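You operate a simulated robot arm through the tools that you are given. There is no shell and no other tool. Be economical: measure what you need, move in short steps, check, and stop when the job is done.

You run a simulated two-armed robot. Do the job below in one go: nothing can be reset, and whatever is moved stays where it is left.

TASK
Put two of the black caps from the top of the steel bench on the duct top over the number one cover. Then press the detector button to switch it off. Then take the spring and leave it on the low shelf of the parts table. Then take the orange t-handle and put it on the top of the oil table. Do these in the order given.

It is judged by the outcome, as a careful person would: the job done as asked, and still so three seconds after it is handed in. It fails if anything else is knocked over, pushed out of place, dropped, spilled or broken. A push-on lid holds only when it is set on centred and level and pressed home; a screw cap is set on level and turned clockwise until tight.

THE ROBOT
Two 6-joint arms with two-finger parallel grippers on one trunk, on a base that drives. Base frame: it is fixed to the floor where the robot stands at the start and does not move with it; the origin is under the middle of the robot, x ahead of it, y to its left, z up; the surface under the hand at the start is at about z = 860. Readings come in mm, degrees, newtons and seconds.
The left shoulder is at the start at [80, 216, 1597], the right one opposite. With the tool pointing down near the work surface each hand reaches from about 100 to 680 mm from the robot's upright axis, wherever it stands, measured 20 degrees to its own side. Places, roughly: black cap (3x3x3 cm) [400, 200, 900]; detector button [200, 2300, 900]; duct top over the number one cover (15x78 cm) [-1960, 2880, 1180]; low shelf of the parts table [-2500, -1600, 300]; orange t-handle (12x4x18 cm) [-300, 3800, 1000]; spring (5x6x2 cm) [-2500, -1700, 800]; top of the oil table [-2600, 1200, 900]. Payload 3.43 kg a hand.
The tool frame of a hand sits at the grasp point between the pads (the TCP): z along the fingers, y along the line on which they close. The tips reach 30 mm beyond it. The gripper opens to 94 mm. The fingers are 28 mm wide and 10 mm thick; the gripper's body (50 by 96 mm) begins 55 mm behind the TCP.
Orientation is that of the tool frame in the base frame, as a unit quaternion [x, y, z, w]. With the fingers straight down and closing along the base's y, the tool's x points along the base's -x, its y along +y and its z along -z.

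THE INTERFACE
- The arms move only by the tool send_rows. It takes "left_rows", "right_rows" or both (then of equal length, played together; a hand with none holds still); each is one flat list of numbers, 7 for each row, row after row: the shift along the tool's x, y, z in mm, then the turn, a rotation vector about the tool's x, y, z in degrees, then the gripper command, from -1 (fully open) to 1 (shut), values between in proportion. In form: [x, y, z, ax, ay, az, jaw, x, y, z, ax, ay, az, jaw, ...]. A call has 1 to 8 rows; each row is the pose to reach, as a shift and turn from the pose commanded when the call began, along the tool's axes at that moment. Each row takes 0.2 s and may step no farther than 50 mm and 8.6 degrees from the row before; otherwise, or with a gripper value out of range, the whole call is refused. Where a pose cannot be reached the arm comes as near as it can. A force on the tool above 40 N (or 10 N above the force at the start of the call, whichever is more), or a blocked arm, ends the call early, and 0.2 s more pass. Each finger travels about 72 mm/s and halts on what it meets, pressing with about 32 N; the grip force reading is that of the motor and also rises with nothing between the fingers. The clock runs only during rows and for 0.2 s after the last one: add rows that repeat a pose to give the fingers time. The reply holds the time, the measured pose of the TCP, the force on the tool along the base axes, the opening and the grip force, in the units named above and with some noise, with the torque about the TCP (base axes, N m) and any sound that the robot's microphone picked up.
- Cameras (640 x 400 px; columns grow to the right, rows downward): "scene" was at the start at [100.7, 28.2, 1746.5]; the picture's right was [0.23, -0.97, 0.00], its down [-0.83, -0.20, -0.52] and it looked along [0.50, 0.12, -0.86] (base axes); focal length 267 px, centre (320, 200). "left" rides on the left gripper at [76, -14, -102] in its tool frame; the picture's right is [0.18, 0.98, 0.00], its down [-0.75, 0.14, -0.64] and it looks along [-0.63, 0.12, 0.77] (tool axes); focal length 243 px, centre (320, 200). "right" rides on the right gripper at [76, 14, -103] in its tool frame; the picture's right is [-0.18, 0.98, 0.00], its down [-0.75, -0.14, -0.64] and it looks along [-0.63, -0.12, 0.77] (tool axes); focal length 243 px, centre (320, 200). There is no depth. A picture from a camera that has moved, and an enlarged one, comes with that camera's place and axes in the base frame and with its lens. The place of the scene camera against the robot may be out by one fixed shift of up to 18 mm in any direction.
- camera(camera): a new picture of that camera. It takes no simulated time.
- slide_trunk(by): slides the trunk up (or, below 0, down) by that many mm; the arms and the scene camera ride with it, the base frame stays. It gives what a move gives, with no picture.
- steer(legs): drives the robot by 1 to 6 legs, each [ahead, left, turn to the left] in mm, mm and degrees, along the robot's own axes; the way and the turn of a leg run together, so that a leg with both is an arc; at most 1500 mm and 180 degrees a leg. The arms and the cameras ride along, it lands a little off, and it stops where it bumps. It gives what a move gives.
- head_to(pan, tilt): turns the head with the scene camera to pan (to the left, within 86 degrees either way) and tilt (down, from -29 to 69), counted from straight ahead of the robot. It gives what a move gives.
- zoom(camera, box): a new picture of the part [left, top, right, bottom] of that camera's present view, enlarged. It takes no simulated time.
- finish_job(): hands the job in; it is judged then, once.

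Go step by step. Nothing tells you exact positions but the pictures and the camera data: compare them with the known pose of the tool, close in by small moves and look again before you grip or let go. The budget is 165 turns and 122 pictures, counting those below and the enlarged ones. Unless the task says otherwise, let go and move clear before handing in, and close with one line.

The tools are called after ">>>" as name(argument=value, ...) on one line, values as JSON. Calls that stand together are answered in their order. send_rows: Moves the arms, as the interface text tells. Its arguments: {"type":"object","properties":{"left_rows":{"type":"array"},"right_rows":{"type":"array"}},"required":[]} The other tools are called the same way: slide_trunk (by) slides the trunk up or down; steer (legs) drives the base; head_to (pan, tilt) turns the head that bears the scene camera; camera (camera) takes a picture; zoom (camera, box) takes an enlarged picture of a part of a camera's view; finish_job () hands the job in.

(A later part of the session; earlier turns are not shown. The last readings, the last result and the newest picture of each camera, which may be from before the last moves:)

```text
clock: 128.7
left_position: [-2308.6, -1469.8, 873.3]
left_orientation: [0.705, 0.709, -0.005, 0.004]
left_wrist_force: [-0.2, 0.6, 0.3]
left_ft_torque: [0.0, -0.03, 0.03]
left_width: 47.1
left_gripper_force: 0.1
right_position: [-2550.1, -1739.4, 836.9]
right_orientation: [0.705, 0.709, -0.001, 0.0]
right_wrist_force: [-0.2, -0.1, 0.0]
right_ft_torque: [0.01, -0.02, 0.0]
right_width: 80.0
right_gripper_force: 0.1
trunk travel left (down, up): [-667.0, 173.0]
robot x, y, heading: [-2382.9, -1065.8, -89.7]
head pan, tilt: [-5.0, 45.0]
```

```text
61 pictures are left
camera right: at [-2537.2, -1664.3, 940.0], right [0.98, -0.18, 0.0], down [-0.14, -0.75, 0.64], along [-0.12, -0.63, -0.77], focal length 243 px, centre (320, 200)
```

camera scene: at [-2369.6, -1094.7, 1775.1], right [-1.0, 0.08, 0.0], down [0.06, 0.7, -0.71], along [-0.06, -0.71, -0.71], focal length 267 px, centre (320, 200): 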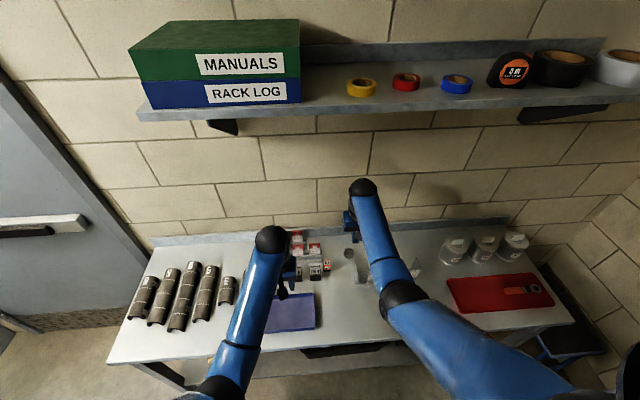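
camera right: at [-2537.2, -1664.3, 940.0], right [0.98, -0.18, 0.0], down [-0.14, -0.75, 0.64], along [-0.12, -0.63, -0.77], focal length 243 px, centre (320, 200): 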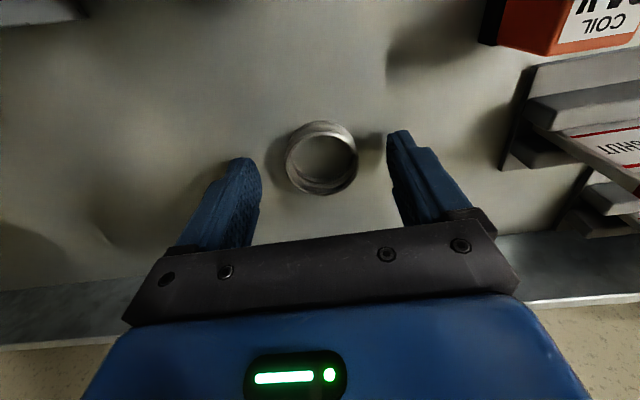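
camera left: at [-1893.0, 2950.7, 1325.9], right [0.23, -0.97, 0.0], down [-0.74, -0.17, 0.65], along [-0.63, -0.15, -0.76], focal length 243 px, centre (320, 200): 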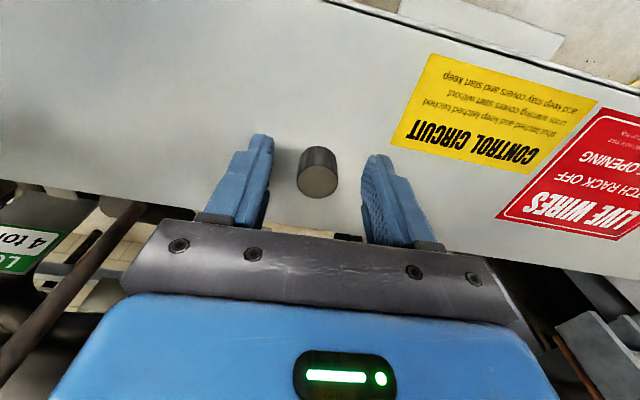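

Well centred. I'll lower 3 mm and close on the spring.

>>> send_rows(right_rows=[2, 0, 3, 0, 0, 0, -0.7, 2, 0, 3, 0, 0, 0, -0.2, 2, 0, 3, 0, 0, 0, 0.3, 2, 0, 3, 0, 0, 0, 0.6, 2, 0, 3, 0, 0, 0, 1, 2, 0, 3, 0, 0, 0, 1])

>>> camera(camera="right")

```text
clock: 130.1
left_position: [-2307.4, -1470.0, 873.9]
left_orientation: [0.705, 0.709, -0.003, 0.004]
left_wrist_force: [-0.4, -0.4, 0.1]
left_ft_torque: [0.0, 0.01, 0.0]
left_width: 47.0
left_gripper_force: 0.0
right_position: [-2550.0, -1737.7, 835.3]
right_orientation: [0.705, 0.709, 0.0, 0.001]
right_wrist_force: [-0.2, -0.5, 2.3]
right_ft_torque: [-0.06, -0.01, -0.02]
right_width: 42.7
right_gripper_force: 31.8
trunk travel left (down, up): [-667.0, 173.0]
robot x, y, heading: [-2377.4, -1070.1, -90.1]
head pan, tilt: [-5.0, 45.0]
```

```text
60 pictures are left
camera right: at [-2537.1, -1662.6, 937.2], right [0.98, -0.18, 0.0], down [-0.14, -0.75, 0.64], along [-0.12, -0.63, -0.77], focal length 243 px, centre (320, 200)
```

right: 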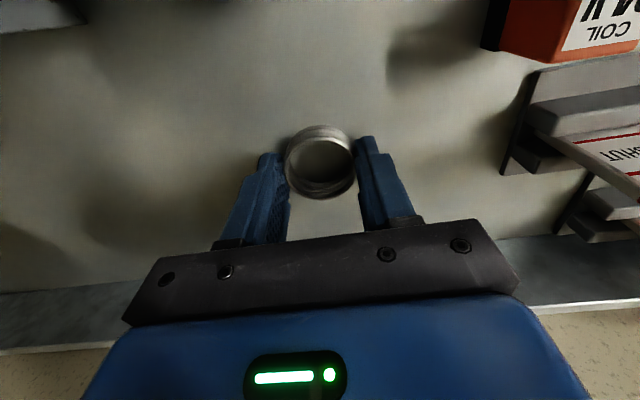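

The spring is gripped. I'll raise, back away from the table, and move across toward the bare part of the low shelf.

>>> slide_trunk(by=150)

>>> steer(legs=[[-600, 0, 0], [0, 500, 0]])

>>> slide_trunk(by=-450)

>>> camera(camera="scene")

```text
clock: 131.9
left_position: [-2307.8, -1470.3, 1024.0]
left_orientation: [0.705, 0.709, -0.003, 0.002]
left_wrist_force: [-0.8, -0.7, -0.4]
left_ft_torque: [0.0, 0.02, -0.01]
left_width: 46.9
left_gripper_force: 0.0
right_position: [-2550.4, -1738.8, 984.5]
right_orientation: [0.706, 0.708, -0.001, -0.001]
right_wrist_force: [0.0, -0.8, 0.2]
right_ft_torque: [-0.03, -0.01, -0.03]
right_width: 43.0
right_gripper_force: 32.2
trunk travel left (down, up): [-817.0, 23.0]
robot x, y, heading: [-2376.1, -1068.9, -89.7]
head pan, tilt: [-5.0, 45.0]
```

```text
clock: 137.8
left_position: [-1809.6, -868.3, 1023.2]
left_orientation: [0.708, 0.706, -0.002, 0.004]
left_wrist_force: [0.6, 0.3, 0.2]
left_ft_torque: [0.04, -0.04, 0.0]
left_width: 46.8
left_gripper_force: 0.1
right_position: [-2054.8, -1136.3, 983.8]
right_orientation: [0.708, 0.707, 0.001, 0.0]
right_wrist_force: [0.1, 0.1, -0.4]
right_ft_torque: [0.02, 0.03, -0.01]
right_width: 42.8
right_gripper_force: 31.5
trunk travel left (down, up): [-817.0, 23.0]
robot x, y, heading: [-1882.7, -465.6, -90.1]
head pan, tilt: [-5.0, 45.0]
```

```text
refused: -450 is not a number from -400 to 400
```

```text
59 pictures are left
camera scene: at [-1885.3, -565.5, 1754.7], right [-1.0, 0.09, 0.0], down [0.06, 0.7, -0.71], along [-0.06, -0.7, -0.71], focal length 267 px, centre (320, 200)
```

scene: 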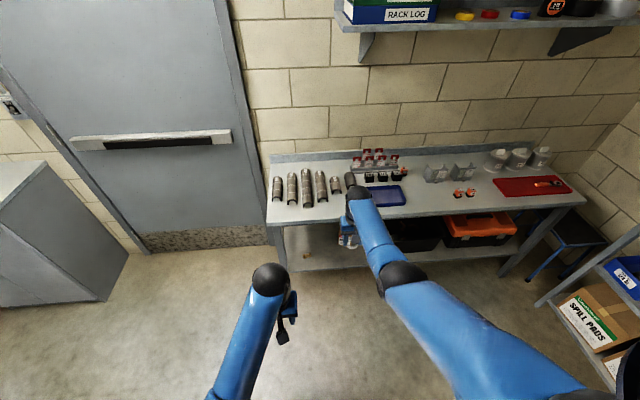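

>>> slide_trunk(by=-390)

>>> head_to(pan=-5, tilt=40)

>>> camera(camera="scene")

```text
clock: 141.6
left_position: [-1809.3, -868.5, 634.0]
left_orientation: [0.708, 0.706, -0.003, 0.002]
left_wrist_force: [-0.5, -0.2, -0.4]
left_ft_torque: [-0.03, 0.01, -0.02]
left_width: 47.1
left_gripper_force: 0.1
right_position: [-2052.0, -1135.0, 594.8]
right_orientation: [0.708, 0.707, 0.0, 0.001]
right_wrist_force: [0.1, 0.7, 0.1]
right_ft_torque: [0.01, 0.04, 0.0]
right_width: 42.7
right_gripper_force: 32.2
trunk travel left (down, up): [-427.0, 413.0]
robot x, y, heading: [-1886.2, -464.3, -90.2]
head pan, tilt: [-5.0, 45.0]
```

```text
clock: 142.2
left_position: [-1808.1, -868.1, 632.6]
left_orientation: [0.707, 0.707, -0.003, 0.003]
left_wrist_force: [0.1, -0.9, 0.5]
left_ft_torque: [-0.02, 0.04, -0.01]
left_width: 47.1
left_gripper_force: 0.2
right_position: [-2051.3, -1135.7, 593.6]
right_orientation: [0.708, 0.706, 0.001, 0.0]
right_wrist_force: [-0.3, 0.6, 0.0]
right_ft_torque: [0.02, 0.01, 0.02]
right_width: 43.0
right_gripper_force: 32.2
trunk travel left (down, up): [-427.0, 413.0]
robot x, y, heading: [-1880.9, -463.7, -90.1]
head pan, tilt: [-5.0, 40.0]
```

```text
58 pictures are left
camera scene: at [-1882.6, -569.0, 1372.0], right [-1.0, 0.09, 0.0], down [0.06, 0.64, -0.77], along [-0.07, -0.76, -0.64], focal length 267 px, centre (320, 200)
```

scene: 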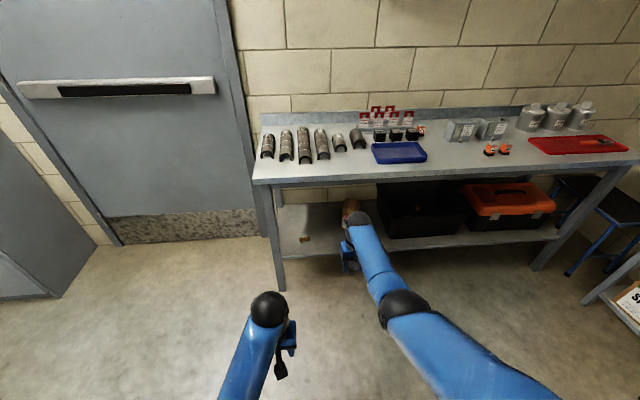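

>>> zoom(camera="scene", box=[250, 170, 450, 290])

```text
3.20 times, centred on (350, 230) of scene
camera zoom: at [-1882.6, -569.0, 1372.0], right [-1.0, 0.09, 0.0], down [0.06, 0.64, -0.77], along [-0.07, -0.76, -0.64], focal length 854 px, centre (224, 104)
```

zoom: 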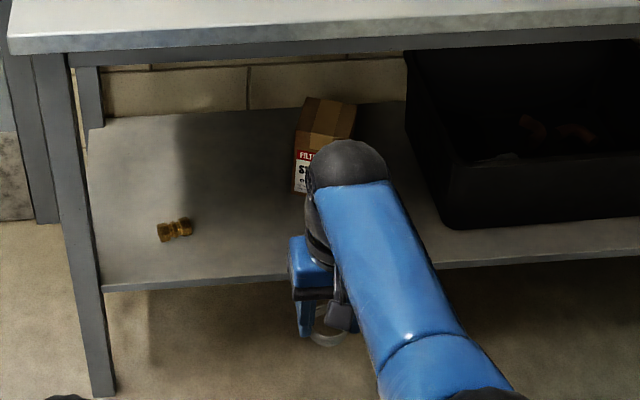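

The shelf has a bare area around [-2000,-1480], between the brass fitting and the box. I'll tilt the right hand forward 40° to reach under the table top.

>>> send_rows(right_rows=[0, 0, 0, 0, -8, 0, 1, 0, 0, 0, 0, -16, 0, 1, 0, 0, 0, 0, -24, 0, 1, 0, 0, 0, 0, -32, 0, 1, 0, 0, 0, 0, -40, 0, 1, 0, 0, 0, 0, -40, 0, 1])

>>> slide_trunk(by=-190)

>>> camera(camera="scene")

>>> camera(camera="right")

```text
clock: 143.6
left_position: [-1808.4, -868.1, 633.5]
left_orientation: [0.708, 0.706, -0.003, 0.002]
left_wrist_force: [0.2, -0.3, -0.3]
left_ft_torque: [0.01, -0.03, 0.04]
left_width: 47.2
left_gripper_force: 0.0
right_position: [-2052.4, -1136.5, 594.1]
right_orientation: [0.666, 0.663, -0.244, 0.242]
right_wrist_force: [0.9, -0.6, -0.1]
right_ft_torque: [0.02, 0.0, 0.01]
right_width: 42.8
right_gripper_force: 32.1
trunk travel left (down, up): [-427.0, 413.0]
robot x, y, heading: [-1881.8, -464.6, -89.8]
head pan, tilt: [-5.0, 40.0]
```

```text
clock: 145.7
left_position: [-1806.9, -868.7, 443.8]
left_orientation: [0.708, 0.707, -0.003, 0.004]
left_wrist_force: [0.6, -0.7, 0.0]
left_ft_torque: [-0.02, 0.01, -0.01]
left_width: 47.0
left_gripper_force: 0.0
right_position: [-2052.2, -1136.3, 403.4]
right_orientation: [0.665, 0.664, -0.243, 0.242]
right_wrist_force: [0.1, -0.8, 0.1]
right_ft_torque: [0.02, 0.04, 0.01]
right_width: 42.9
right_gripper_force: 31.5
trunk travel left (down, up): [-237.0, 603.0]
robot x, y, heading: [-1877.9, -467.5, -90.1]
head pan, tilt: [-5.0, 40.0]
```

```text
56 pictures are left
camera scene: at [-1882.6, -568.8, 1182.1], right [-1.0, 0.09, 0.0], down [0.06, 0.64, -0.77], along [-0.07, -0.76, -0.64], focal length 267 px, centre (320, 200)
```

scene: 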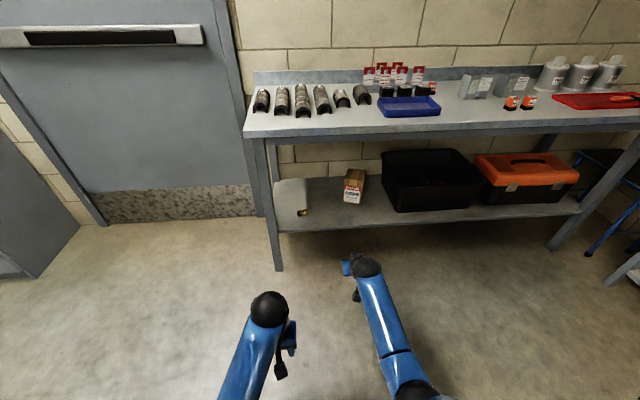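

```text
55 pictures are left
camera right: at [-2038.9, -1012.6, 433.4], right [0.98, -0.14, 0.12], down [-0.14, -0.16, 0.98], along [-0.12, -0.98, -0.18], focal length 243 px, centre (320, 200)
```

right: 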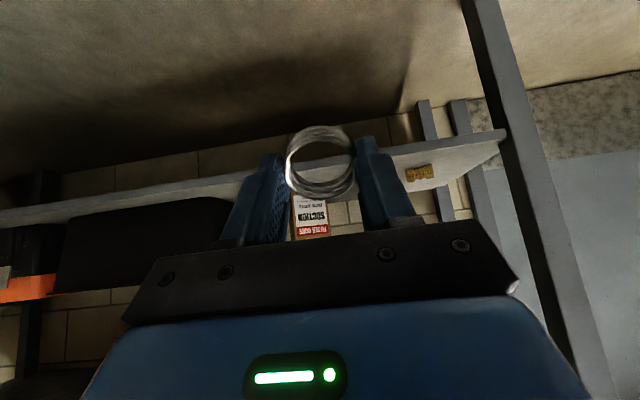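

The shelf is at z ≈ 300–306 with its front edge at y ≈ -1405. I'll shift across and drive the held spring in over the shelf at TCP z ≈ 400.

>>> steer(legs=[[0, 50, 0], [335, 0, 0]])

>>> camera(camera="right")

>>> camera(camera="scene")

```text
clock: 148.4
left_position: [-1755.6, -1202.2, 442.5]
left_orientation: [0.706, 0.708, -0.003, 0.003]
left_wrist_force: [-0.4, -0.3, 0.6]
left_ft_torque: [-0.01, -0.01, 0.01]
left_width: 47.0
left_gripper_force: 0.0
right_position: [-1998.7, -1470.8, 403.9]
right_orientation: [0.663, 0.666, -0.241, 0.242]
right_wrist_force: [0.2, 0.2, -0.4]
right_ft_torque: [-0.01, -0.01, 0.0]
right_width: 42.9
right_gripper_force: 32.2
trunk travel left (down, up): [-237.0, 603.0]
robot x, y, heading: [-1829.2, -802.0, -89.9]
head pan, tilt: [-5.0, 40.0]
```

```text
54 pictures are left
camera right: at [-1985.2, -1347.4, 432.8], right [0.98, -0.14, 0.12], down [-0.14, -0.17, 0.98], along [-0.11, -0.98, -0.18], focal length 243 px, centre (320, 200)
```

right: 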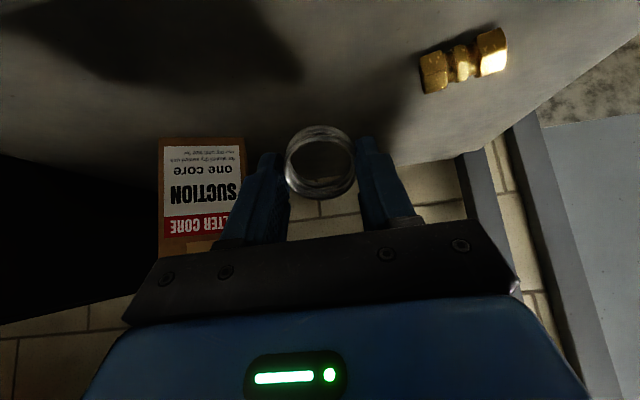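

```text
53 pictures are left
camera scene: at [-1831.2, -903.4, 1181.9], right [-1.0, 0.08, 0.0], down [0.05, 0.64, -0.77], along [-0.06, -0.76, -0.64], focal length 267 px, centre (320, 200)
```

scene: 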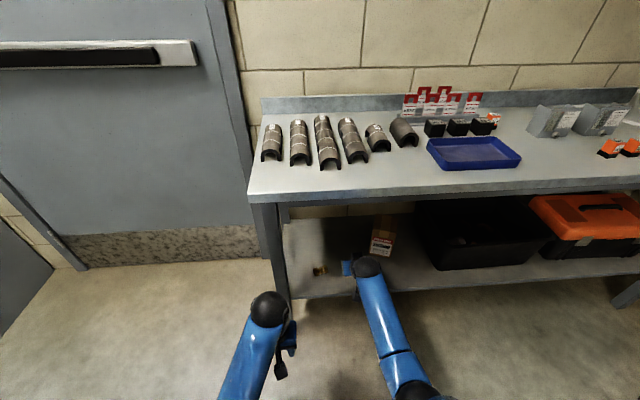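

Placement spot is clear. I'll lower straight down until the spring's edge just touches.

>>> send_rows(right_rows=[12.9, 0, 15.3, 0, 0, 0, 1, 25.7, 0, 30.6, 0, 0, 0, 1, 33.4, 0, 39.8, 0, 0, 0, 1, 36, 0, 42.9, 0, 0, 0, 1, 37.3, 0, 44.4, 0, 0, 0, 1, 37.3, 0, 44.4, 0, 0, 0, 1])

>>> camera(camera="right")

```text
clock: 149.8
left_position: [-1755.9, -1202.1, 442.7]
left_orientation: [0.706, 0.708, -0.003, 0.003]
left_wrist_force: [-0.4, 0.0, -0.4]
left_ft_torque: [0.02, 0.0, 0.0]
left_width: 46.9
left_gripper_force: 0.0
right_position: [-1999.4, -1471.6, 346.0]
right_orientation: [0.663, 0.666, -0.242, 0.243]
right_wrist_force: [-0.3, 0.1, -0.2]
right_ft_torque: [-0.01, -0.04, 0.0]
right_width: 43.0
right_gripper_force: 32.2
trunk travel left (down, up): [-237.0, 603.0]
robot x, y, heading: [-1825.8, -801.4, -89.7]
head pan, tilt: [-5.0, 40.0]
```

```text
52 pictures are left
camera right: at [-1985.3, -1347.3, 374.6], right [0.98, -0.14, 0.12], down [-0.14, -0.16, 0.98], along [-0.11, -0.98, -0.18], focal length 243 px, centre (320, 200)
```

right: 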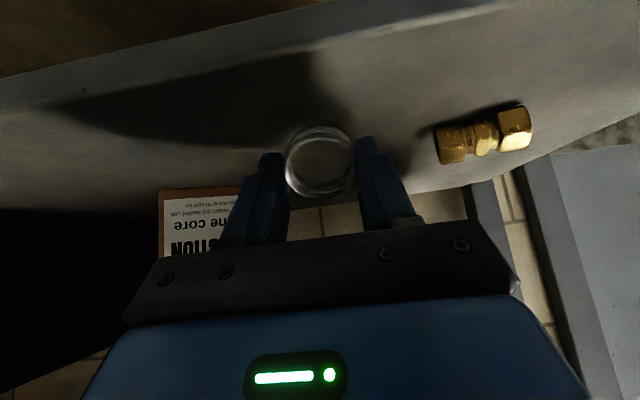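

>>> send_rows(right_rows=[1.3, 0, 1.5, 0, 0, 0, 1, 2.6, 0, 3.1, 0, 0, 0, 1, 3.9, 0, 4.6, 0, 0, 0, 1, 5.1, 0, 6.1, 0, 0, 0, 1, 5.1, 0, 6.1, 0, 0, 0, 1])

```text
clock: 151.0
left_position: [-1755.0, -1200.8, 444.1]
left_orientation: [0.706, 0.708, -0.005, 0.004]
left_wrist_force: [-0.3, 0.4, -0.4]
left_ft_torque: [0.0, 0.01, 0.02]
left_width: 46.9
left_gripper_force: 0.0
right_position: [-1998.2, -1471.7, 341.7]
right_orientation: [0.662, 0.665, -0.244, 0.244]
right_wrist_force: [-0.5, 1.4, 16.6]
right_ft_torque: [-0.05, 0.03, 0.02]
right_width: 42.6
right_gripper_force: 32.3
trunk travel left (down, up): [-237.0, 603.0]
robot x, y, heading: [-1828.3, -801.0, -90.1]
head pan, tilt: [-5.0, 40.0]
```

Contact at z ≈ 342 as expected. I'll ease off a hair, then open so the spring settles flat.

>>> send_rows(right_rows=[-1, 0, -1.5, 0, 0, 0, 1, -1, 0, -1.5, 0, 0, 0, 0, -1, 0, -1.5, 0, 0, 0, -0.3, -1, 0, -1.5, 0, 0, 0, -0.6, -1, 0, -1.5, 0, 0, 0, -0.6, -1, 0, -1.5, 0, 0, 0, -0.6])

>>> camera(camera="right")

```text
clock: 152.4
left_position: [-1756.0, -1201.3, 444.2]
left_orientation: [0.706, 0.709, -0.003, 0.003]
left_wrist_force: [1.1, -0.5, 0.4]
left_ft_torque: [-0.02, 0.0, -0.01]
left_width: 47.0
left_gripper_force: 0.0
right_position: [-1998.7, -1471.3, 338.8]
right_orientation: [0.664, 0.666, -0.241, 0.242]
right_wrist_force: [0.2, 0.2, 0.8]
right_ft_torque: [-0.01, -0.01, -0.03]
right_width: 75.3
right_gripper_force: 0.0
trunk travel left (down, up): [-237.0, 603.0]
robot x, y, heading: [-1827.0, -802.9, -89.8]
head pan, tilt: [-5.0, 40.0]
```

```text
51 pictures are left
camera right: at [-1985.5, -1347.0, 368.7], right [0.98, -0.14, 0.12], down [-0.14, -0.16, 0.98], along [-0.11, -0.98, -0.18], focal length 243 px, centre (320, 200)
```

right: 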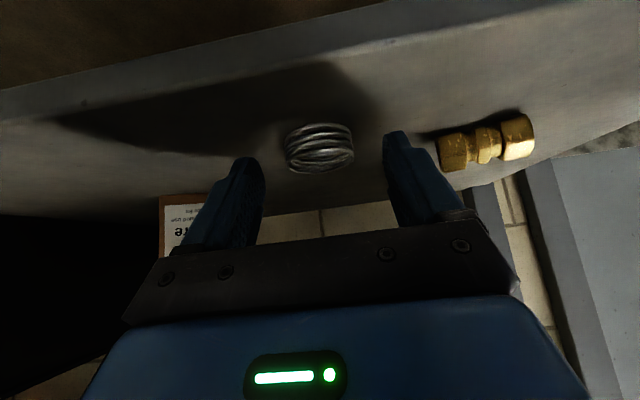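

The spring lies flat on the shelf. I'll raise the hand and back straight out.

>>> send_rows(right_rows=[-12.9, 0, -15.3, 0, 0, 0, -0.6, -25.7, 0, -30.6, 0, 0, 0, -0.6, -38.6, 0, -46, 0, 0, 0, -0.6, -38.6, 0, -46, 0, 0, 0, -0.6])

>>> steer(legs=[[-500, 0, 0]])

>>> camera(camera="scene")

```text
clock: 153.4
left_position: [-1755.2, -1201.2, 443.6]
left_orientation: [0.706, 0.708, -0.003, 0.003]
left_wrist_force: [0.2, -0.6, -0.4]
left_ft_torque: [0.01, 0.01, -0.01]
left_width: 47.1
left_gripper_force: 0.0
right_position: [-1998.5, -1469.0, 400.0]
right_orientation: [0.663, 0.666, -0.242, 0.242]
right_wrist_force: [0.1, 0.0, -0.5]
right_ft_torque: [0.01, -0.02, 0.03]
right_width: 75.1
right_gripper_force: 0.0
trunk travel left (down, up): [-237.0, 603.0]
robot x, y, heading: [-1832.5, -797.7, -89.7]
head pan, tilt: [-5.0, 40.0]
```

```text
clock: 156.4
left_position: [-1758.3, -699.1, 444.3]
left_orientation: [0.709, 0.705, -0.004, 0.003]
left_wrist_force: [0.5, -0.5, 0.2]
left_ft_torque: [0.03, 0.04, 0.02]
left_width: 47.1
left_gripper_force: 0.1
right_position: [-2004.1, -964.5, 400.4]
right_orientation: [0.666, 0.662, -0.243, 0.241]
right_wrist_force: [0.1, 0.3, -0.3]
right_ft_torque: [0.01, -0.03, -0.03]
right_width: 75.1
right_gripper_force: 0.1
trunk travel left (down, up): [-237.0, 603.0]
robot x, y, heading: [-1829.9, -295.5, -90.4]
head pan, tilt: [-5.0, 40.0]
```

```text
50 pictures are left
camera scene: at [-1832.0, -398.7, 1182.1], right [-1.0, 0.09, 0.0], down [0.06, 0.64, -0.77], along [-0.07, -0.76, -0.64], focal length 267 px, centre (320, 200)
```

scene: 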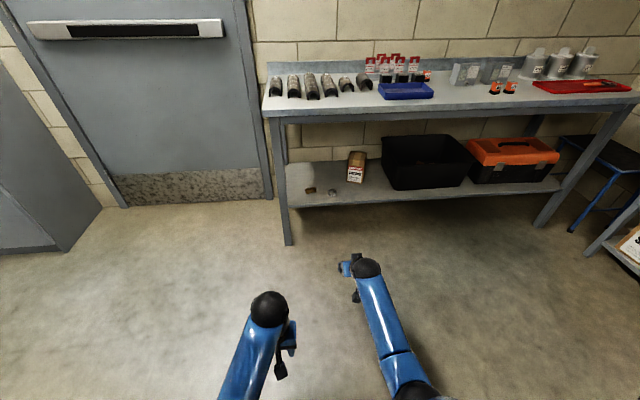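

The spring is done. I'll untilt the hand, raise the trunk, and drive back up the aisle toward the orange T-handle near [-300,3800,1000].

>>> send_rows(right_rows=[0, 0, 0, 0, 8, 0, -0.6, 0, 0, 0, 0, 16, 0, -0.6, 0, 0, 0, 0, 24, 0, -0.6, 0, 0, 0, 0, 32, 0, -0.6, 0, 0, 0, 0, 40, 0, -0.6, 0, 0, 0, 0, 40, 0, -0.6])

>>> slide_trunk(by=390)

>>> slide_trunk(by=205)

>>> steer(legs=[[0, 0, 180], [0, -950, 0], [1450, 0, 0], [1450, 50, 0]])

>>> head_to(pan=-25, tilt=25)

>>> camera(camera="scene")

```text
clock: 157.8
left_position: [-1757.9, -697.9, 443.9]
left_orientation: [0.709, 0.705, -0.003, 0.003]
left_wrist_force: [-0.1, 0.0, -0.5]
left_ft_torque: [0.02, 0.01, -0.01]
left_width: 46.9
left_gripper_force: 0.2
right_position: [-2004.2, -964.3, 399.5]
right_orientation: [0.709, 0.705, 0.0, 0.0]
right_wrist_force: [1.2, -0.6, 0.1]
right_ft_torque: [0.02, 0.01, -0.04]
right_width: 75.1
right_gripper_force: 0.1
trunk travel left (down, up): [-237.0, 603.0]
robot x, y, heading: [-1825.4, -296.2, -90.5]
head pan, tilt: [-5.0, 40.0]
```

```text
clock: 161.6
left_position: [-1759.1, -699.4, 833.4]
left_orientation: [0.71, 0.705, -0.004, 0.002]
left_wrist_force: [-0.8, 0.7, -0.6]
left_ft_torque: [0.02, 0.01, -0.01]
left_width: 47.2
left_gripper_force: 0.0
right_position: [-2004.9, -965.1, 789.5]
right_orientation: [0.709, 0.705, 0.0, 0.0]
right_wrist_force: [0.8, -0.1, 0.2]
right_ft_torque: [0.01, 0.03, -0.01]
right_width: 75.0
right_gripper_force: 0.2
trunk travel left (down, up): [-627.0, 213.0]
robot x, y, heading: [-1830.7, -297.4, -90.4]
head pan, tilt: [-5.0, 40.0]
```

```text
clock: 163.8
left_position: [-1757.8, -698.3, 1037.3]
left_orientation: [0.709, 0.705, -0.004, 0.003]
left_wrist_force: [0.2, -0.2, 1.0]
left_ft_torque: [0.01, 0.0, 0.01]
left_width: 47.0
left_gripper_force: 0.0
right_position: [-2004.6, -965.5, 995.7]
right_orientation: [0.709, 0.706, 0.0, 0.0]
right_wrist_force: [-0.6, 0.3, -0.3]
right_ft_torque: [0.02, 0.0, 0.01]
right_width: 75.3
right_gripper_force: 0.2
trunk travel left (down, up): [-832.0, 8.0]
robot x, y, heading: [-1827.0, -297.1, -90.5]
head pan, tilt: [-5.0, 40.0]
```

```text
clock: 189.7
left_position: [-899.0, 2976.4, 1038.4]
left_orientation: [-0.694, 0.72, 0.004, 0.004]
left_wrist_force: [-0.7, 0.2, 0.4]
left_ft_torque: [0.0, -0.01, 0.0]
left_width: 47.0
left_gripper_force: 0.1
right_position: [-646.2, 3234.3, 995.3]
right_orientation: [-0.693, 0.721, 0.0, 0.001]
right_wrist_force: [-0.2, -0.4, -1.0]
right_ft_torque: [0.0, 0.02, 0.0]
right_width: 75.1
right_gripper_force: 0.1
trunk travel left (down, up): [-832.0, 8.0]
robot x, y, heading: [-840.4, 2570.8, 88.0]
head pan, tilt: [-5.0, 40.0]
```

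```text
clock: 190.5
left_position: [-900.0, 2977.0, 1038.2]
left_orientation: [-0.694, 0.72, 0.003, 0.003]
left_wrist_force: [0.4, 0.3, 0.2]
left_ft_torque: [-0.01, 0.01, 0.0]
left_width: 46.9
left_gripper_force: 0.1
right_position: [-646.5, 3234.7, 995.6]
right_orientation: [-0.694, 0.72, 0.0, 0.0]
right_wrist_force: [-0.2, -0.6, -0.5]
right_ft_torque: [0.03, 0.0, 0.02]
right_width: 75.4
right_gripper_force: 0.0
trunk travel left (down, up): [-832.0, 8.0]
robot x, y, heading: [-842.8, 2572.3, 88.0]
head pan, tilt: [-25.0, 25.0]
```

```text
49 pictures are left
camera scene: at [-795.7, 2697.9, 1800.3], right [0.89, -0.46, 0.0], down [-0.19, -0.38, -0.91], along [0.41, 0.81, -0.42], focal length 267 px, centre (320, 200)
```

scene: 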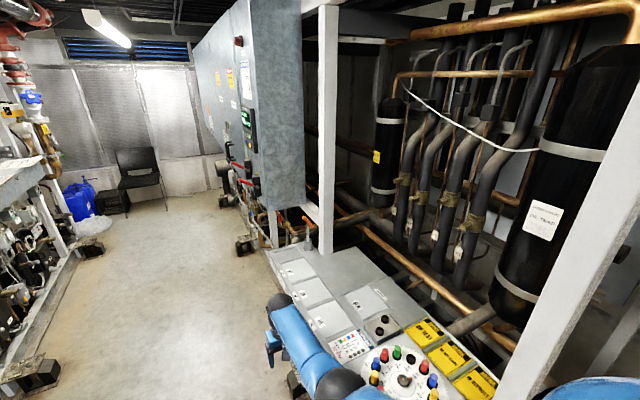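

>>> zoom(camera="scene", box=[230, 190, 390, 310])

>>> zoom(camera="scene", box=[285, 200, 335, 250])

```text
3.33 times, centred on (310, 250) of scene
camera zoom: at [-795.7, 2697.9, 1800.3], right [0.89, -0.46, 0.0], down [-0.19, -0.38, -0.91], along [0.41, 0.81, -0.42], focal length 889 px, centre (353, 33)
```

zoom: 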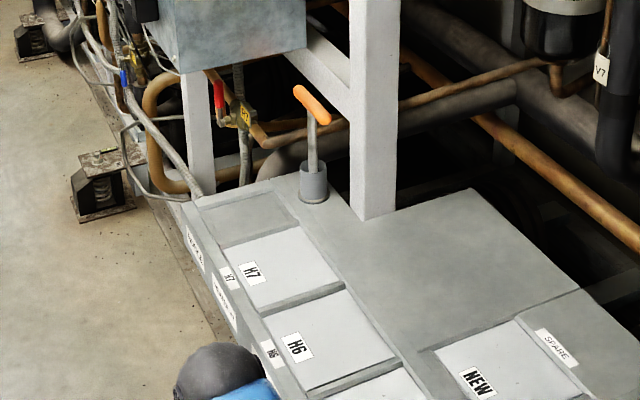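

```text
8.00 times, centred on (310, 225) of scene
camera zoom: at [-795.7, 2697.9, 1800.3], right [0.89, -0.46, 0.0], down [-0.19, -0.38, -0.91], along [0.41, 0.81, -0.42], focal length 2135 px, centre (400, 0)
```

zoom: 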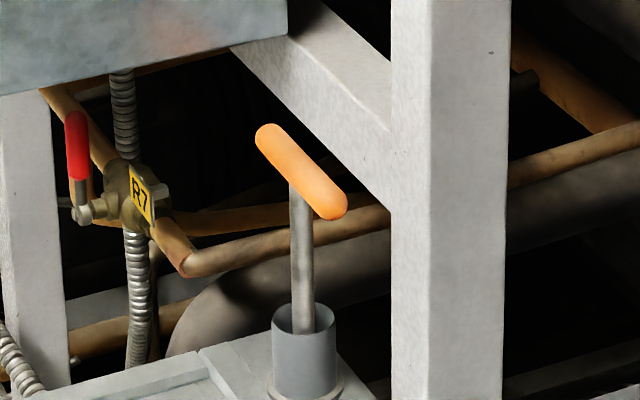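

The T-handle stands in a cup at about [-285,3850], with its bar along y at z ≈ 1085, close to a post and a beam. I'll go round to face it from the -x side for a better look.

>>> steer(legs=[[1100, 440, 0], [0, 0, -88]])

>>> head_to(pan=5, tilt=35)

>>> camera(camera="scene")

>>> zoom(camera="scene", box=[200, 120, 400, 260])

```text
clock: 200.2
left_position: [-844.0, 3780.2, 1038.9]
left_orientation: [-0.012, 1.0, 0.0, 0.005]
left_wrist_force: [0.4, 0.1, -0.9]
left_ft_torque: [-0.02, 0.0, -0.05]
left_width: 46.9
left_gripper_force: 0.0
right_position: [-570.7, 3542.4, 996.1]
right_orientation: [-0.011, 1.0, 0.0, 0.0]
right_wrist_force: [-0.1, 0.2, 0.1]
right_ft_torque: [0.01, -0.01, -0.01]
right_width: 75.3
right_gripper_force: 0.1
trunk travel left (down, up): [-832.0, 8.0]
robot x, y, heading: [-1242.2, 3702.4, 1.0]
head pan, tilt: [-25.0, 25.0]
```

```text
clock: 201.2
left_position: [-843.9, 3777.8, 1038.8]
left_orientation: [-0.011, 1.0, 0.0, 0.005]
left_wrist_force: [-0.4, 0.3, -0.1]
left_ft_torque: [0.01, -0.01, 0.04]
left_width: 47.0
left_gripper_force: 0.1
right_position: [-571.2, 3541.5, 996.0]
right_orientation: [-0.012, 1.0, 0.0, 0.001]
right_wrist_force: [-1.0, 0.0, -0.5]
right_ft_torque: [-0.02, -0.01, 0.05]
right_width: 75.2
right_gripper_force: 0.0
trunk travel left (down, up): [-832.0, 8.0]
robot x, y, heading: [-1243.6, 3693.5, 1.5]
head pan, tilt: [5.0, 35.0]
```

```text
46 pictures are left
camera scene: at [-1121.2, 3721.1, 1784.6], right [0.11, -0.99, 0.0], down [-0.57, -0.06, -0.82], along [0.81, 0.09, -0.57], focal length 267 px, centre (320, 200)
```

scene: 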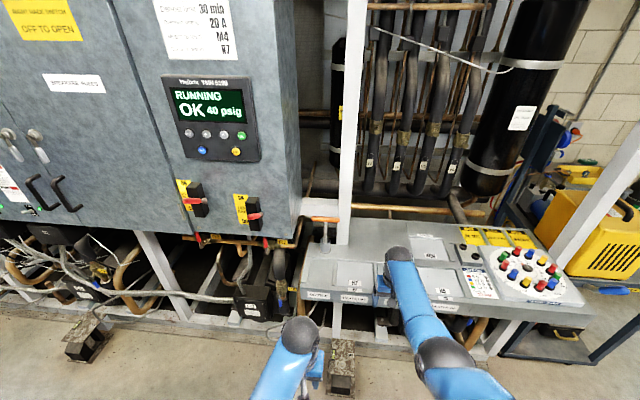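

```text
2.86 times, centred on (300, 190) of scene
camera zoom: at [-1121.2, 3721.1, 1784.6], right [0.11, -0.99, 0.0], down [-0.57, -0.06, -0.82], along [0.81, 0.09, -0.57], focal length 762 px, centre (377, 229)
```

zoom: 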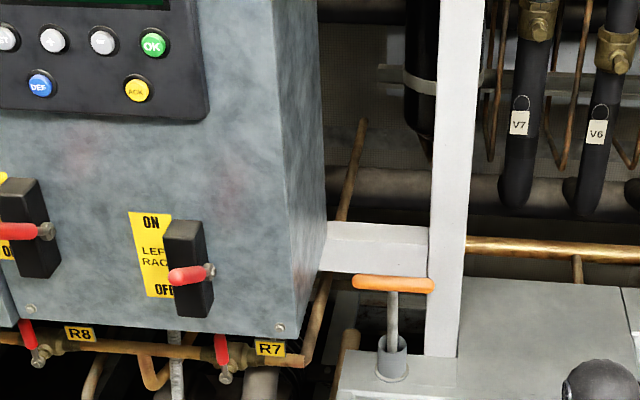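

By triangulation, the bar's centre is at ≈[-315,3789,1129]. It stands between the panel (y ≥ 3888) and the post and beam (x ≥ -272). I'll use the right hand with jaws closing along x, so I'll back off, shift left, and yaw the wrist while raising it.

>>> steer(legs=[[-150, 0, 0], [0, 250, -1]])

>>> send_rows(right_rows=[0, 0, -20, 0, 0, -8, -0.6, 0, 0, -40, 0, 0, -16, -0.6, 0, 0, -60, 0, 0, -24, -0.6, 0, 0, -80, 0, 0, -32, -0.6, 0, 0, -100, 0, 0, -40, -0.6, 0, 0, -120, 0, 0, -48, -0.6, 0, 0, -140, 0, 0, -56, -0.6, 0, 0, -150, 0, 0, -64, -0.6])

>>> send_rows(right_rows=[0, 0, -10, 0, 0, -8, -0.4, 0, 0, -20, 0, 0, -16, -0.2, 0, 0, -30, 0, 0, -26, -0.2, 0, 0, -30, 0, 0, -26, -0.2, 0, 0, -30, 0, 0, -26, -0.2])

```text
clock: 204.0
left_position: [-992.6, 4013.5, 1037.6]
left_orientation: [-0.001, 1.0, 0.001, 0.004]
left_wrist_force: [0.6, 0.2, 0.9]
left_ft_torque: [0.05, -0.03, -0.03]
left_width: 47.0
left_gripper_force: 0.0
right_position: [-724.1, 3770.8, 994.6]
right_orientation: [-0.001, 1.0, 0.002, 0.001]
right_wrist_force: [0.0, -0.7, 0.4]
right_ft_torque: [0.09, 0.0, 0.0]
right_width: 75.2
right_gripper_force: 0.0
trunk travel left (down, up): [-832.0, 8.0]
robot x, y, heading: [-1396.0, 3946.0, 0.2]
head pan, tilt: [5.0, 35.0]
```

```text
clock: 205.8
left_position: [-993.7, 4017.3, 1038.5]
left_orientation: [-0.001, 1.0, 0.0, 0.004]
left_wrist_force: [0.4, 0.4, 0.2]
left_ft_torque: [-0.02, -0.01, -0.04]
left_width: 46.8
left_gripper_force: 0.2
right_position: [-725.3, 3774.2, 1145.9]
right_orientation: [-0.532, 0.847, -0.001, 0.0]
right_wrist_force: [0.2, -0.2, 0.2]
right_ft_torque: [0.02, 0.02, 0.02]
right_width: 75.4
right_gripper_force: 0.0
trunk travel left (down, up): [-832.0, 8.0]
robot x, y, heading: [-1393.3, 3940.9, 0.2]
head pan, tilt: [5.0, 35.0]
```

```text
refused: row 3 steps farther than a row can; nothing moved
```

>>> send_rows(right_rows=[0, 0, -10, 0, 0, -8, -0.4, 0, 0, -20, 0, 0, -16, -0.2, 0, 0, -30, 0, 0, -24, -0.2, 0, 0, -30, 0, 0, -26, -0.2, 0, 0, -30, 0, 0, -26, -0.2])

>>> send_rows(right_rows=[0, 0, 0, 7, 0, 0, -0.2, 0, 0, 0, 14, 0, 0, -0.2, 0, 0, 0, 20, 0, 0, -0.2, 0, 0, 0, 20, 0, 0, -0.2])

>>> camera(camera="scene")

```text
clock: 207.0
left_position: [-993.2, 4016.7, 1037.8]
left_orientation: [-0.002, 1.0, 0.0, 0.004]
left_wrist_force: [0.1, 0.1, 0.5]
left_ft_torque: [0.02, -0.01, 0.0]
left_width: 47.3
left_gripper_force: 0.1
right_position: [-723.6, 3773.4, 1174.5]
right_orientation: [0.708, -0.706, 0.0, 0.0]
right_wrist_force: [-0.7, 0.4, 0.1]
right_ft_torque: [0.02, -0.03, 0.0]
right_width: 56.5
right_gripper_force: 0.1
trunk travel left (down, up): [-832.0, 8.0]
robot x, y, heading: [-1393.4, 3944.1, 0.4]
head pan, tilt: [5.0, 35.0]
```

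```text
clock: 208.0
left_position: [-991.7, 4016.8, 1037.6]
left_orientation: [-0.002, 1.0, 0.001, 0.005]
left_wrist_force: [-0.2, 0.4, -0.2]
left_ft_torque: [-0.02, 0.02, 0.01]
left_width: 46.9
left_gripper_force: 0.1
right_position: [-724.1, 3773.3, 1174.5]
right_orientation: [0.697, -0.695, 0.124, -0.123]
right_wrist_force: [0.6, 0.0, 0.1]
right_ft_torque: [0.0, 0.03, 0.01]
right_width: 56.1
right_gripper_force: 0.1
trunk travel left (down, up): [-832.0, 8.0]
robot x, y, heading: [-1395.2, 3943.4, 0.1]
head pan, tilt: [5.0, 35.0]
```

```text
44 pictures are left
camera scene: at [-1271.5, 3964.5, 1784.5], right [0.09, -1.0, 0.0], down [-0.57, -0.05, -0.82], along [0.82, 0.07, -0.57], focal length 267 px, centre (320, 200)
```

scene: 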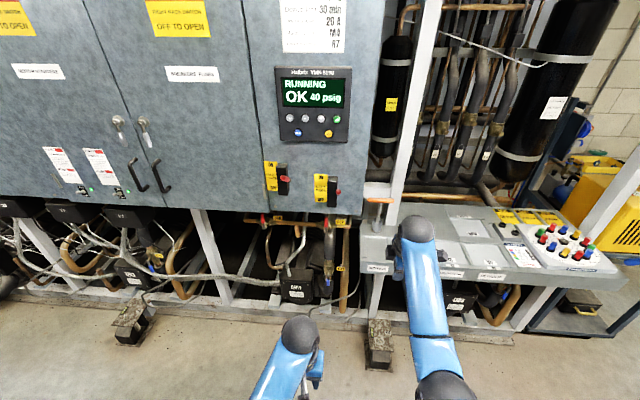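

>>> zoom(camera="scene", box=[330, 160, 430, 240])

```text
5.00 times, centred on (380, 200) of scene
camera zoom: at [-1271.5, 3964.5, 1784.5], right [0.09, -1.0, 0.0], down [-0.57, -0.05, -0.82], along [0.82, 0.07, -0.57], focal length 1334 px, centre (20, 200)
```

zoom: 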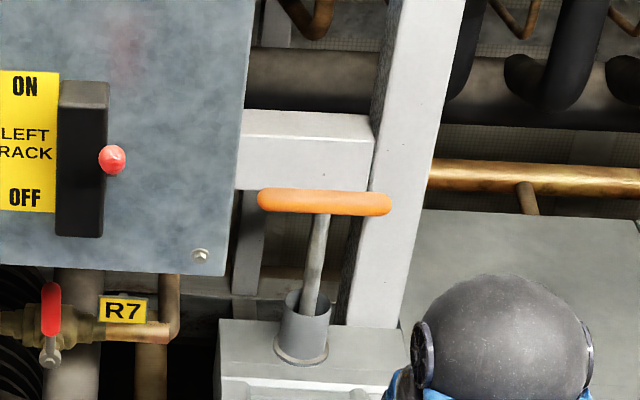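

Refined bar centre is ≈[-325,3788,1138], and the panel's bottom (z ≈ 1190) is above it. I'll raise the hand to a pre-grasp height, drive in to leave a gap, and look with the right camera.

>>> send_rows(right_rows=[-5, -6, -17, 0, 0, 0, -0.2, -10, -13, -34, 0, 0, 0, -0.2, -15, -19, -52, 0, 0, 0, -0.2, -15, -19, -52, 0, 0, 0, -0.2])

>>> steer(legs=[[290, 0, 0]])

>>> camera(camera="right")

>>> camera(camera="scene")

```text
clock: 209.0
left_position: [-992.7, 4017.6, 1039.7]
left_orientation: [-0.002, 1.0, 0.0, 0.004]
left_wrist_force: [0.1, -0.1, -0.5]
left_ft_torque: [0.01, 0.0, 0.02]
left_width: 47.1
left_gripper_force: 0.0
right_position: [-724.5, 3789.6, 1231.1]
right_orientation: [0.698, -0.695, 0.122, -0.123]
right_wrist_force: [0.6, 0.2, -0.3]
right_ft_torque: [-0.01, 0.02, 0.0]
right_width: 56.2
right_gripper_force: 0.1
trunk travel left (down, up): [-832.0, 8.0]
robot x, y, heading: [-1395.3, 3946.6, 0.5]
head pan, tilt: [5.0, 35.0]
```

```text
clock: 211.0
left_position: [-705.5, 4014.6, 1039.6]
left_orientation: [0.002, 1.0, 0.0, 0.006]
left_wrist_force: [-0.3, -0.5, 0.1]
left_ft_torque: [0.0, -0.04, -0.02]
left_width: 46.7
left_gripper_force: 0.1
right_position: [-439.1, 3785.2, 1234.1]
right_orientation: [-0.695, 0.697, -0.124, 0.124]
right_wrist_force: [-1.3, -0.6, -0.2]
right_ft_torque: [-0.01, -0.02, -0.02]
right_width: 56.2
right_gripper_force: 0.1
trunk travel left (down, up): [-832.0, 8.0]
robot x, y, heading: [-1108.4, 3944.7, -0.3]
head pan, tilt: [5.0, 35.0]
```

```text
42 pictures are left
camera right: at [-488.9, 3708.5, 1324.1], right [-0.92, 0.19, -0.34], down [-0.09, 0.75, 0.65], along [0.38, 0.63, -0.68], focal length 243 px, centre (320, 200)
```

right: 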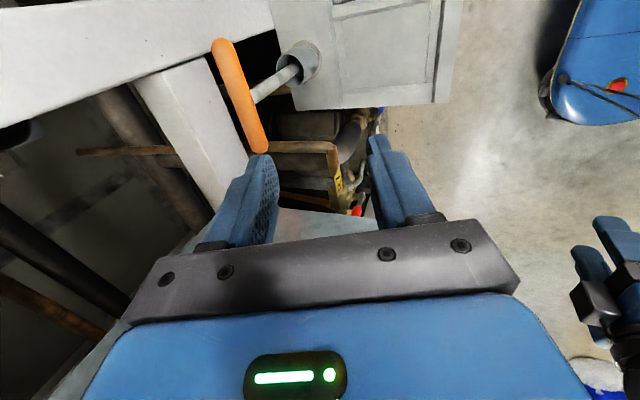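

```text
41 pictures are left
camera scene: at [-987.0, 3963.9, 1785.0], right [0.08, -1.0, 0.0], down [-0.57, -0.05, -0.82], along [0.82, 0.07, -0.57], focal length 267 px, centre (320, 200)
```

scene: 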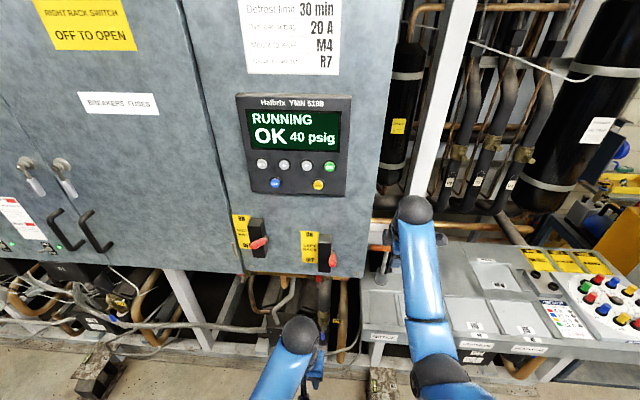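

The wrist camera gives a sight-line to the bar. I'll move 70 mm toward it at the same height for a second line, to fix its depth.

>>> send_rows(right_rows=[3, -22, 8, 0, 0, 0, -0.2, 6, -44, 16, 0, 0, 0, -0.2, 8, -66, 24, 0, 0, 0, -0.2, 8, -66, 24, 0, 0, 0, -0.2])

>>> camera(camera="right")

```text
clock: 212.0
left_position: [-702.3, 4014.6, 1038.5]
left_orientation: [0.002, 1.0, 0.0, 0.004]
left_wrist_force: [0.1, -0.5, 0.1]
left_ft_torque: [-0.03, -0.02, -0.02]
left_width: 47.0
left_gripper_force: 0.1
right_position: [-366.3, 3774.9, 1228.8]
right_orientation: [-0.695, 0.698, -0.123, 0.123]
right_wrist_force: [-0.3, 0.6, 0.7]
right_ft_torque: [-0.01, 0.01, 0.03]
right_width: 56.4
right_gripper_force: 0.1
trunk travel left (down, up): [-832.0, 8.0]
robot x, y, heading: [-1104.9, 3948.0, -0.4]
head pan, tilt: [5.0, 35.0]
```

```text
40 pictures are left
camera right: at [-415.9, 3698.9, 1320.8], right [-0.92, 0.19, -0.34], down [-0.08, 0.75, 0.65], along [0.38, 0.63, -0.68], focal length 243 px, centre (320, 200)
```

right: 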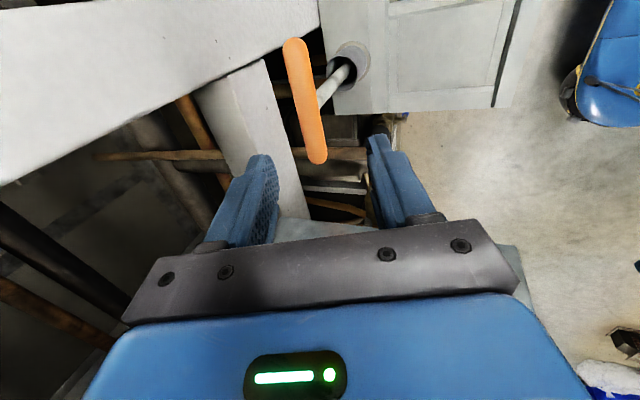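

Depth is fixed: the bar's centre is at ≈[-310,3775,1110]. I'll narrow the jaws to about 44 mm and move to a pre-grasp 60 mm back along the tool axis.

>>> send_rows(right_rows=[0, -4, 18, 0, 0, 0, 0.08, 0, -8, 36, 0, 0, 0, 0.08, 0, -12, 53, 0, 0, 0, 0.08, 0, -12, 53, 0, 0, 0, 0.08])

>>> camera(camera="right")

```text
clock: 213.0
left_position: [-702.7, 4014.3, 1038.5]
left_orientation: [0.002, 1.0, 0.0, 0.004]
left_wrist_force: [-0.9, -0.5, -0.5]
left_ft_torque: [0.0, 0.0, 0.0]
left_width: 47.0
left_gripper_force: 0.0
right_position: [-335.0, 3776.6, 1186.3]
right_orientation: [-0.695, 0.697, -0.123, 0.124]
right_wrist_force: [0.6, -0.5, -0.2]
right_ft_torque: [0.01, 0.0, 0.02]
right_width: 43.3
right_gripper_force: 0.1
trunk travel left (down, up): [-832.0, 8.0]
robot x, y, heading: [-1106.2, 3946.1, -0.3]
head pan, tilt: [5.0, 35.0]
```

```text
39 pictures are left
camera right: at [-385.6, 3699.5, 1276.6], right [-0.92, 0.19, -0.34], down [-0.09, 0.75, 0.65], along [0.38, 0.63, -0.68], focal length 243 px, centre (320, 200)
```

right: 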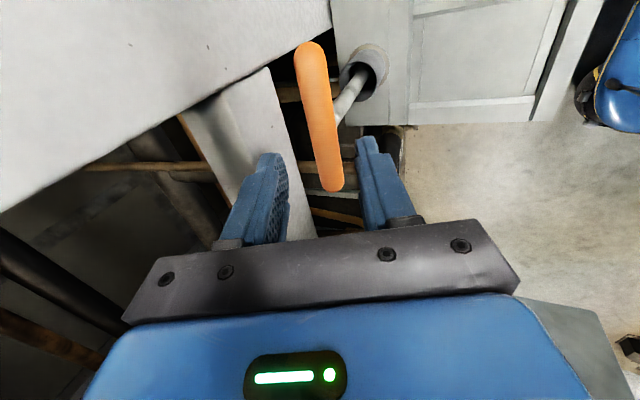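

>>> send_rows(right_rows=[2, 1, 18, 0, 0, 0, 0.08, 4, 2, 36, 0, 0, 0, 0.08, 4, 2, 36, 0, 0, 0, 0.08])

>>> camera(camera="right")

```text
clock: 213.8
left_position: [-703.0, 4015.2, 1039.0]
left_orientation: [0.001, 1.0, 0.0, 0.004]
left_wrist_force: [-0.8, -0.1, -0.3]
left_ft_torque: [0.02, -0.01, -0.01]
left_width: 47.0
left_gripper_force: 0.0
right_position: [-324.5, 3773.1, 1150.3]
right_orientation: [-0.695, 0.697, -0.123, 0.124]
right_wrist_force: [-0.3, 0.5, -0.2]
right_ft_torque: [0.02, 0.01, -0.01]
right_width: 43.1
right_gripper_force: 0.0
trunk travel left (down, up): [-832.0, 8.0]
robot x, y, heading: [-1106.3, 3945.6, -0.1]
head pan, tilt: [5.0, 35.0]
```

```text
38 pictures are left
camera right: at [-374.5, 3696.5, 1241.4], right [-0.92, 0.19, -0.34], down [-0.08, 0.75, 0.65], along [0.38, 0.63, -0.68], focal length 243 px, centre (320, 200)
```

right: 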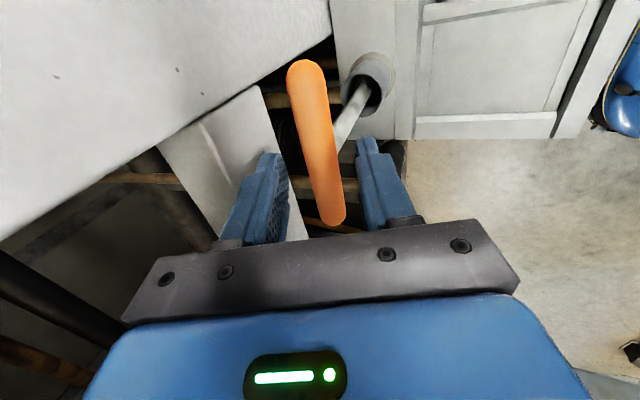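

The bar is centred between the jaws. I'll advance 24 mm and close.

>>> send_rows(right_rows=[2, 1, 12, 0, 0, 0, 0.08, 2, 1, 24, 0, 0, 0, 0.08, 2, 1, 24, 0, 0, 0, 0.3, 2, 1, 24, 0, 0, 0, 0.6, 2, 1, 24, 0, 0, 0, 1, 2, 1, 24, 0, 0, 0, 1])

>>> camera(camera="right")

```text
clock: 215.2
left_position: [-703.3, 4014.0, 1038.6]
left_orientation: [0.002, 1.0, 0.0, 0.005]
left_wrist_force: [1.2, -0.6, 0.5]
left_ft_torque: [0.0, -0.02, 0.03]
left_width: 47.1
left_gripper_force: 0.1
right_position: [-318.9, 3772.1, 1128.6]
right_orientation: [-0.695, 0.697, -0.123, 0.123]
right_wrist_force: [-4.8, -0.3, 0.5]
right_ft_torque: [-0.04, 0.85, 0.08]
right_width: 23.9
right_gripper_force: 32.0
trunk travel left (down, up): [-832.0, 8.0]
robot x, y, heading: [-1104.7, 3943.4, -0.3]
head pan, tilt: [5.0, 35.0]
```

```text
37 pictures are left
camera right: at [-368.3, 3695.3, 1220.1], right [-0.92, 0.19, -0.34], down [-0.08, 0.75, 0.65], along [0.38, 0.63, -0.68], focal length 243 px, centre (320, 200)
```

right: 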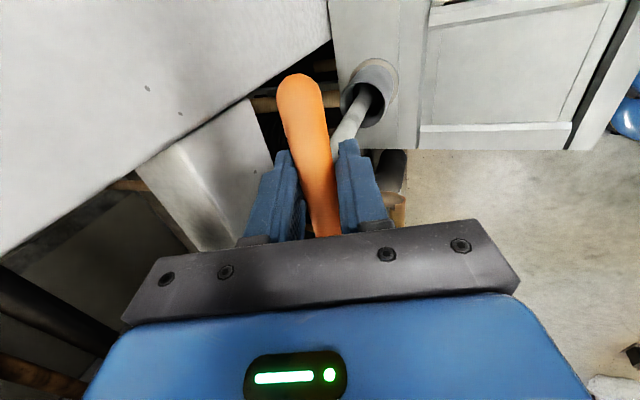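

The bar is gripped. I'll lift straight up out of the cup.

>>> send_rows(right_rows=[0, -5.2, -14, 0, 0, 0, 1, 0, -10.3, -28, 0, 0, 0, 1, 0, -17.2, -47, 0, 0, 0, 1, 0, -24, -65.7, 0, 0, 0, 1, 0, -31, -84.4, 0, 0, 0, 1, 0, -37.8, -103, 0, 0, 0, 1, 0, -37.8, -103, 0, 0, 0, 1])

>>> camera(camera="right")

>>> camera(camera="scene")

```text
clock: 216.8
left_position: [-701.5, 4013.8, 1038.7]
left_orientation: [0.002, 1.0, 0.0, 0.004]
left_wrist_force: [-0.2, -0.4, 0.1]
left_ft_torque: [0.0, 0.03, -0.01]
left_width: 46.8
left_gripper_force: 0.1
right_position: [-319.0, 3770.1, 1237.8]
right_orientation: [-0.695, 0.698, -0.122, 0.122]
right_wrist_force: [-0.4, 1.0, -2.4]
right_ft_torque: [0.0, 0.07, 0.04]
right_width: 20.2
right_gripper_force: 32.0
trunk travel left (down, up): [-832.0, 8.0]
robot x, y, heading: [-1105.4, 3942.7, -0.1]
head pan, tilt: [5.0, 35.0]
```

```text
36 pictures are left
camera right: at [-368.2, 3693.7, 1328.7], right [-0.92, 0.19, -0.34], down [-0.08, 0.75, 0.65], along [0.38, 0.63, -0.68], focal length 243 px, centre (320, 200)
```

right: 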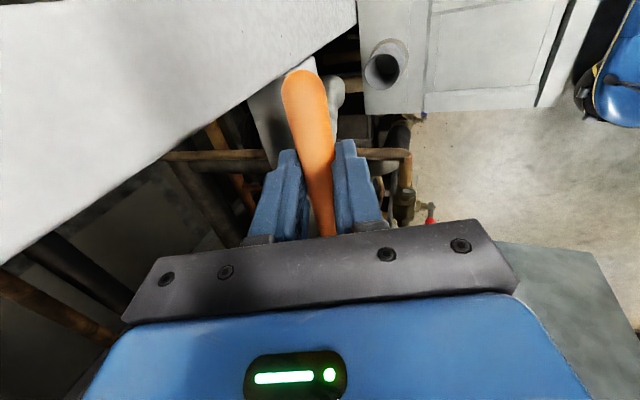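

```text
35 pictures are left
camera scene: at [-981.2, 3963.6, 1784.5], right [0.08, -1.0, 0.0], down [-0.57, -0.05, -0.82], along [0.82, 0.07, -0.57], focal length 267 px, centre (320, 200)
```

scene: 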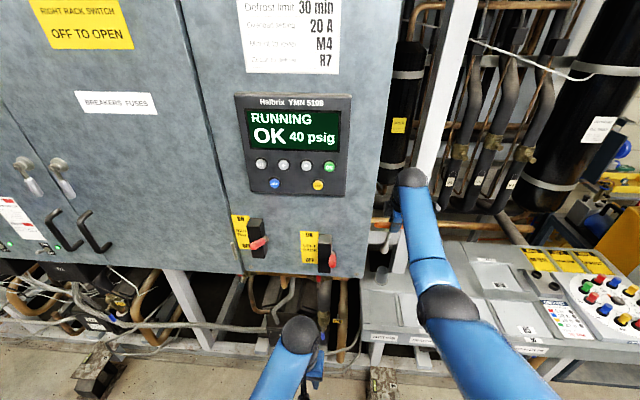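

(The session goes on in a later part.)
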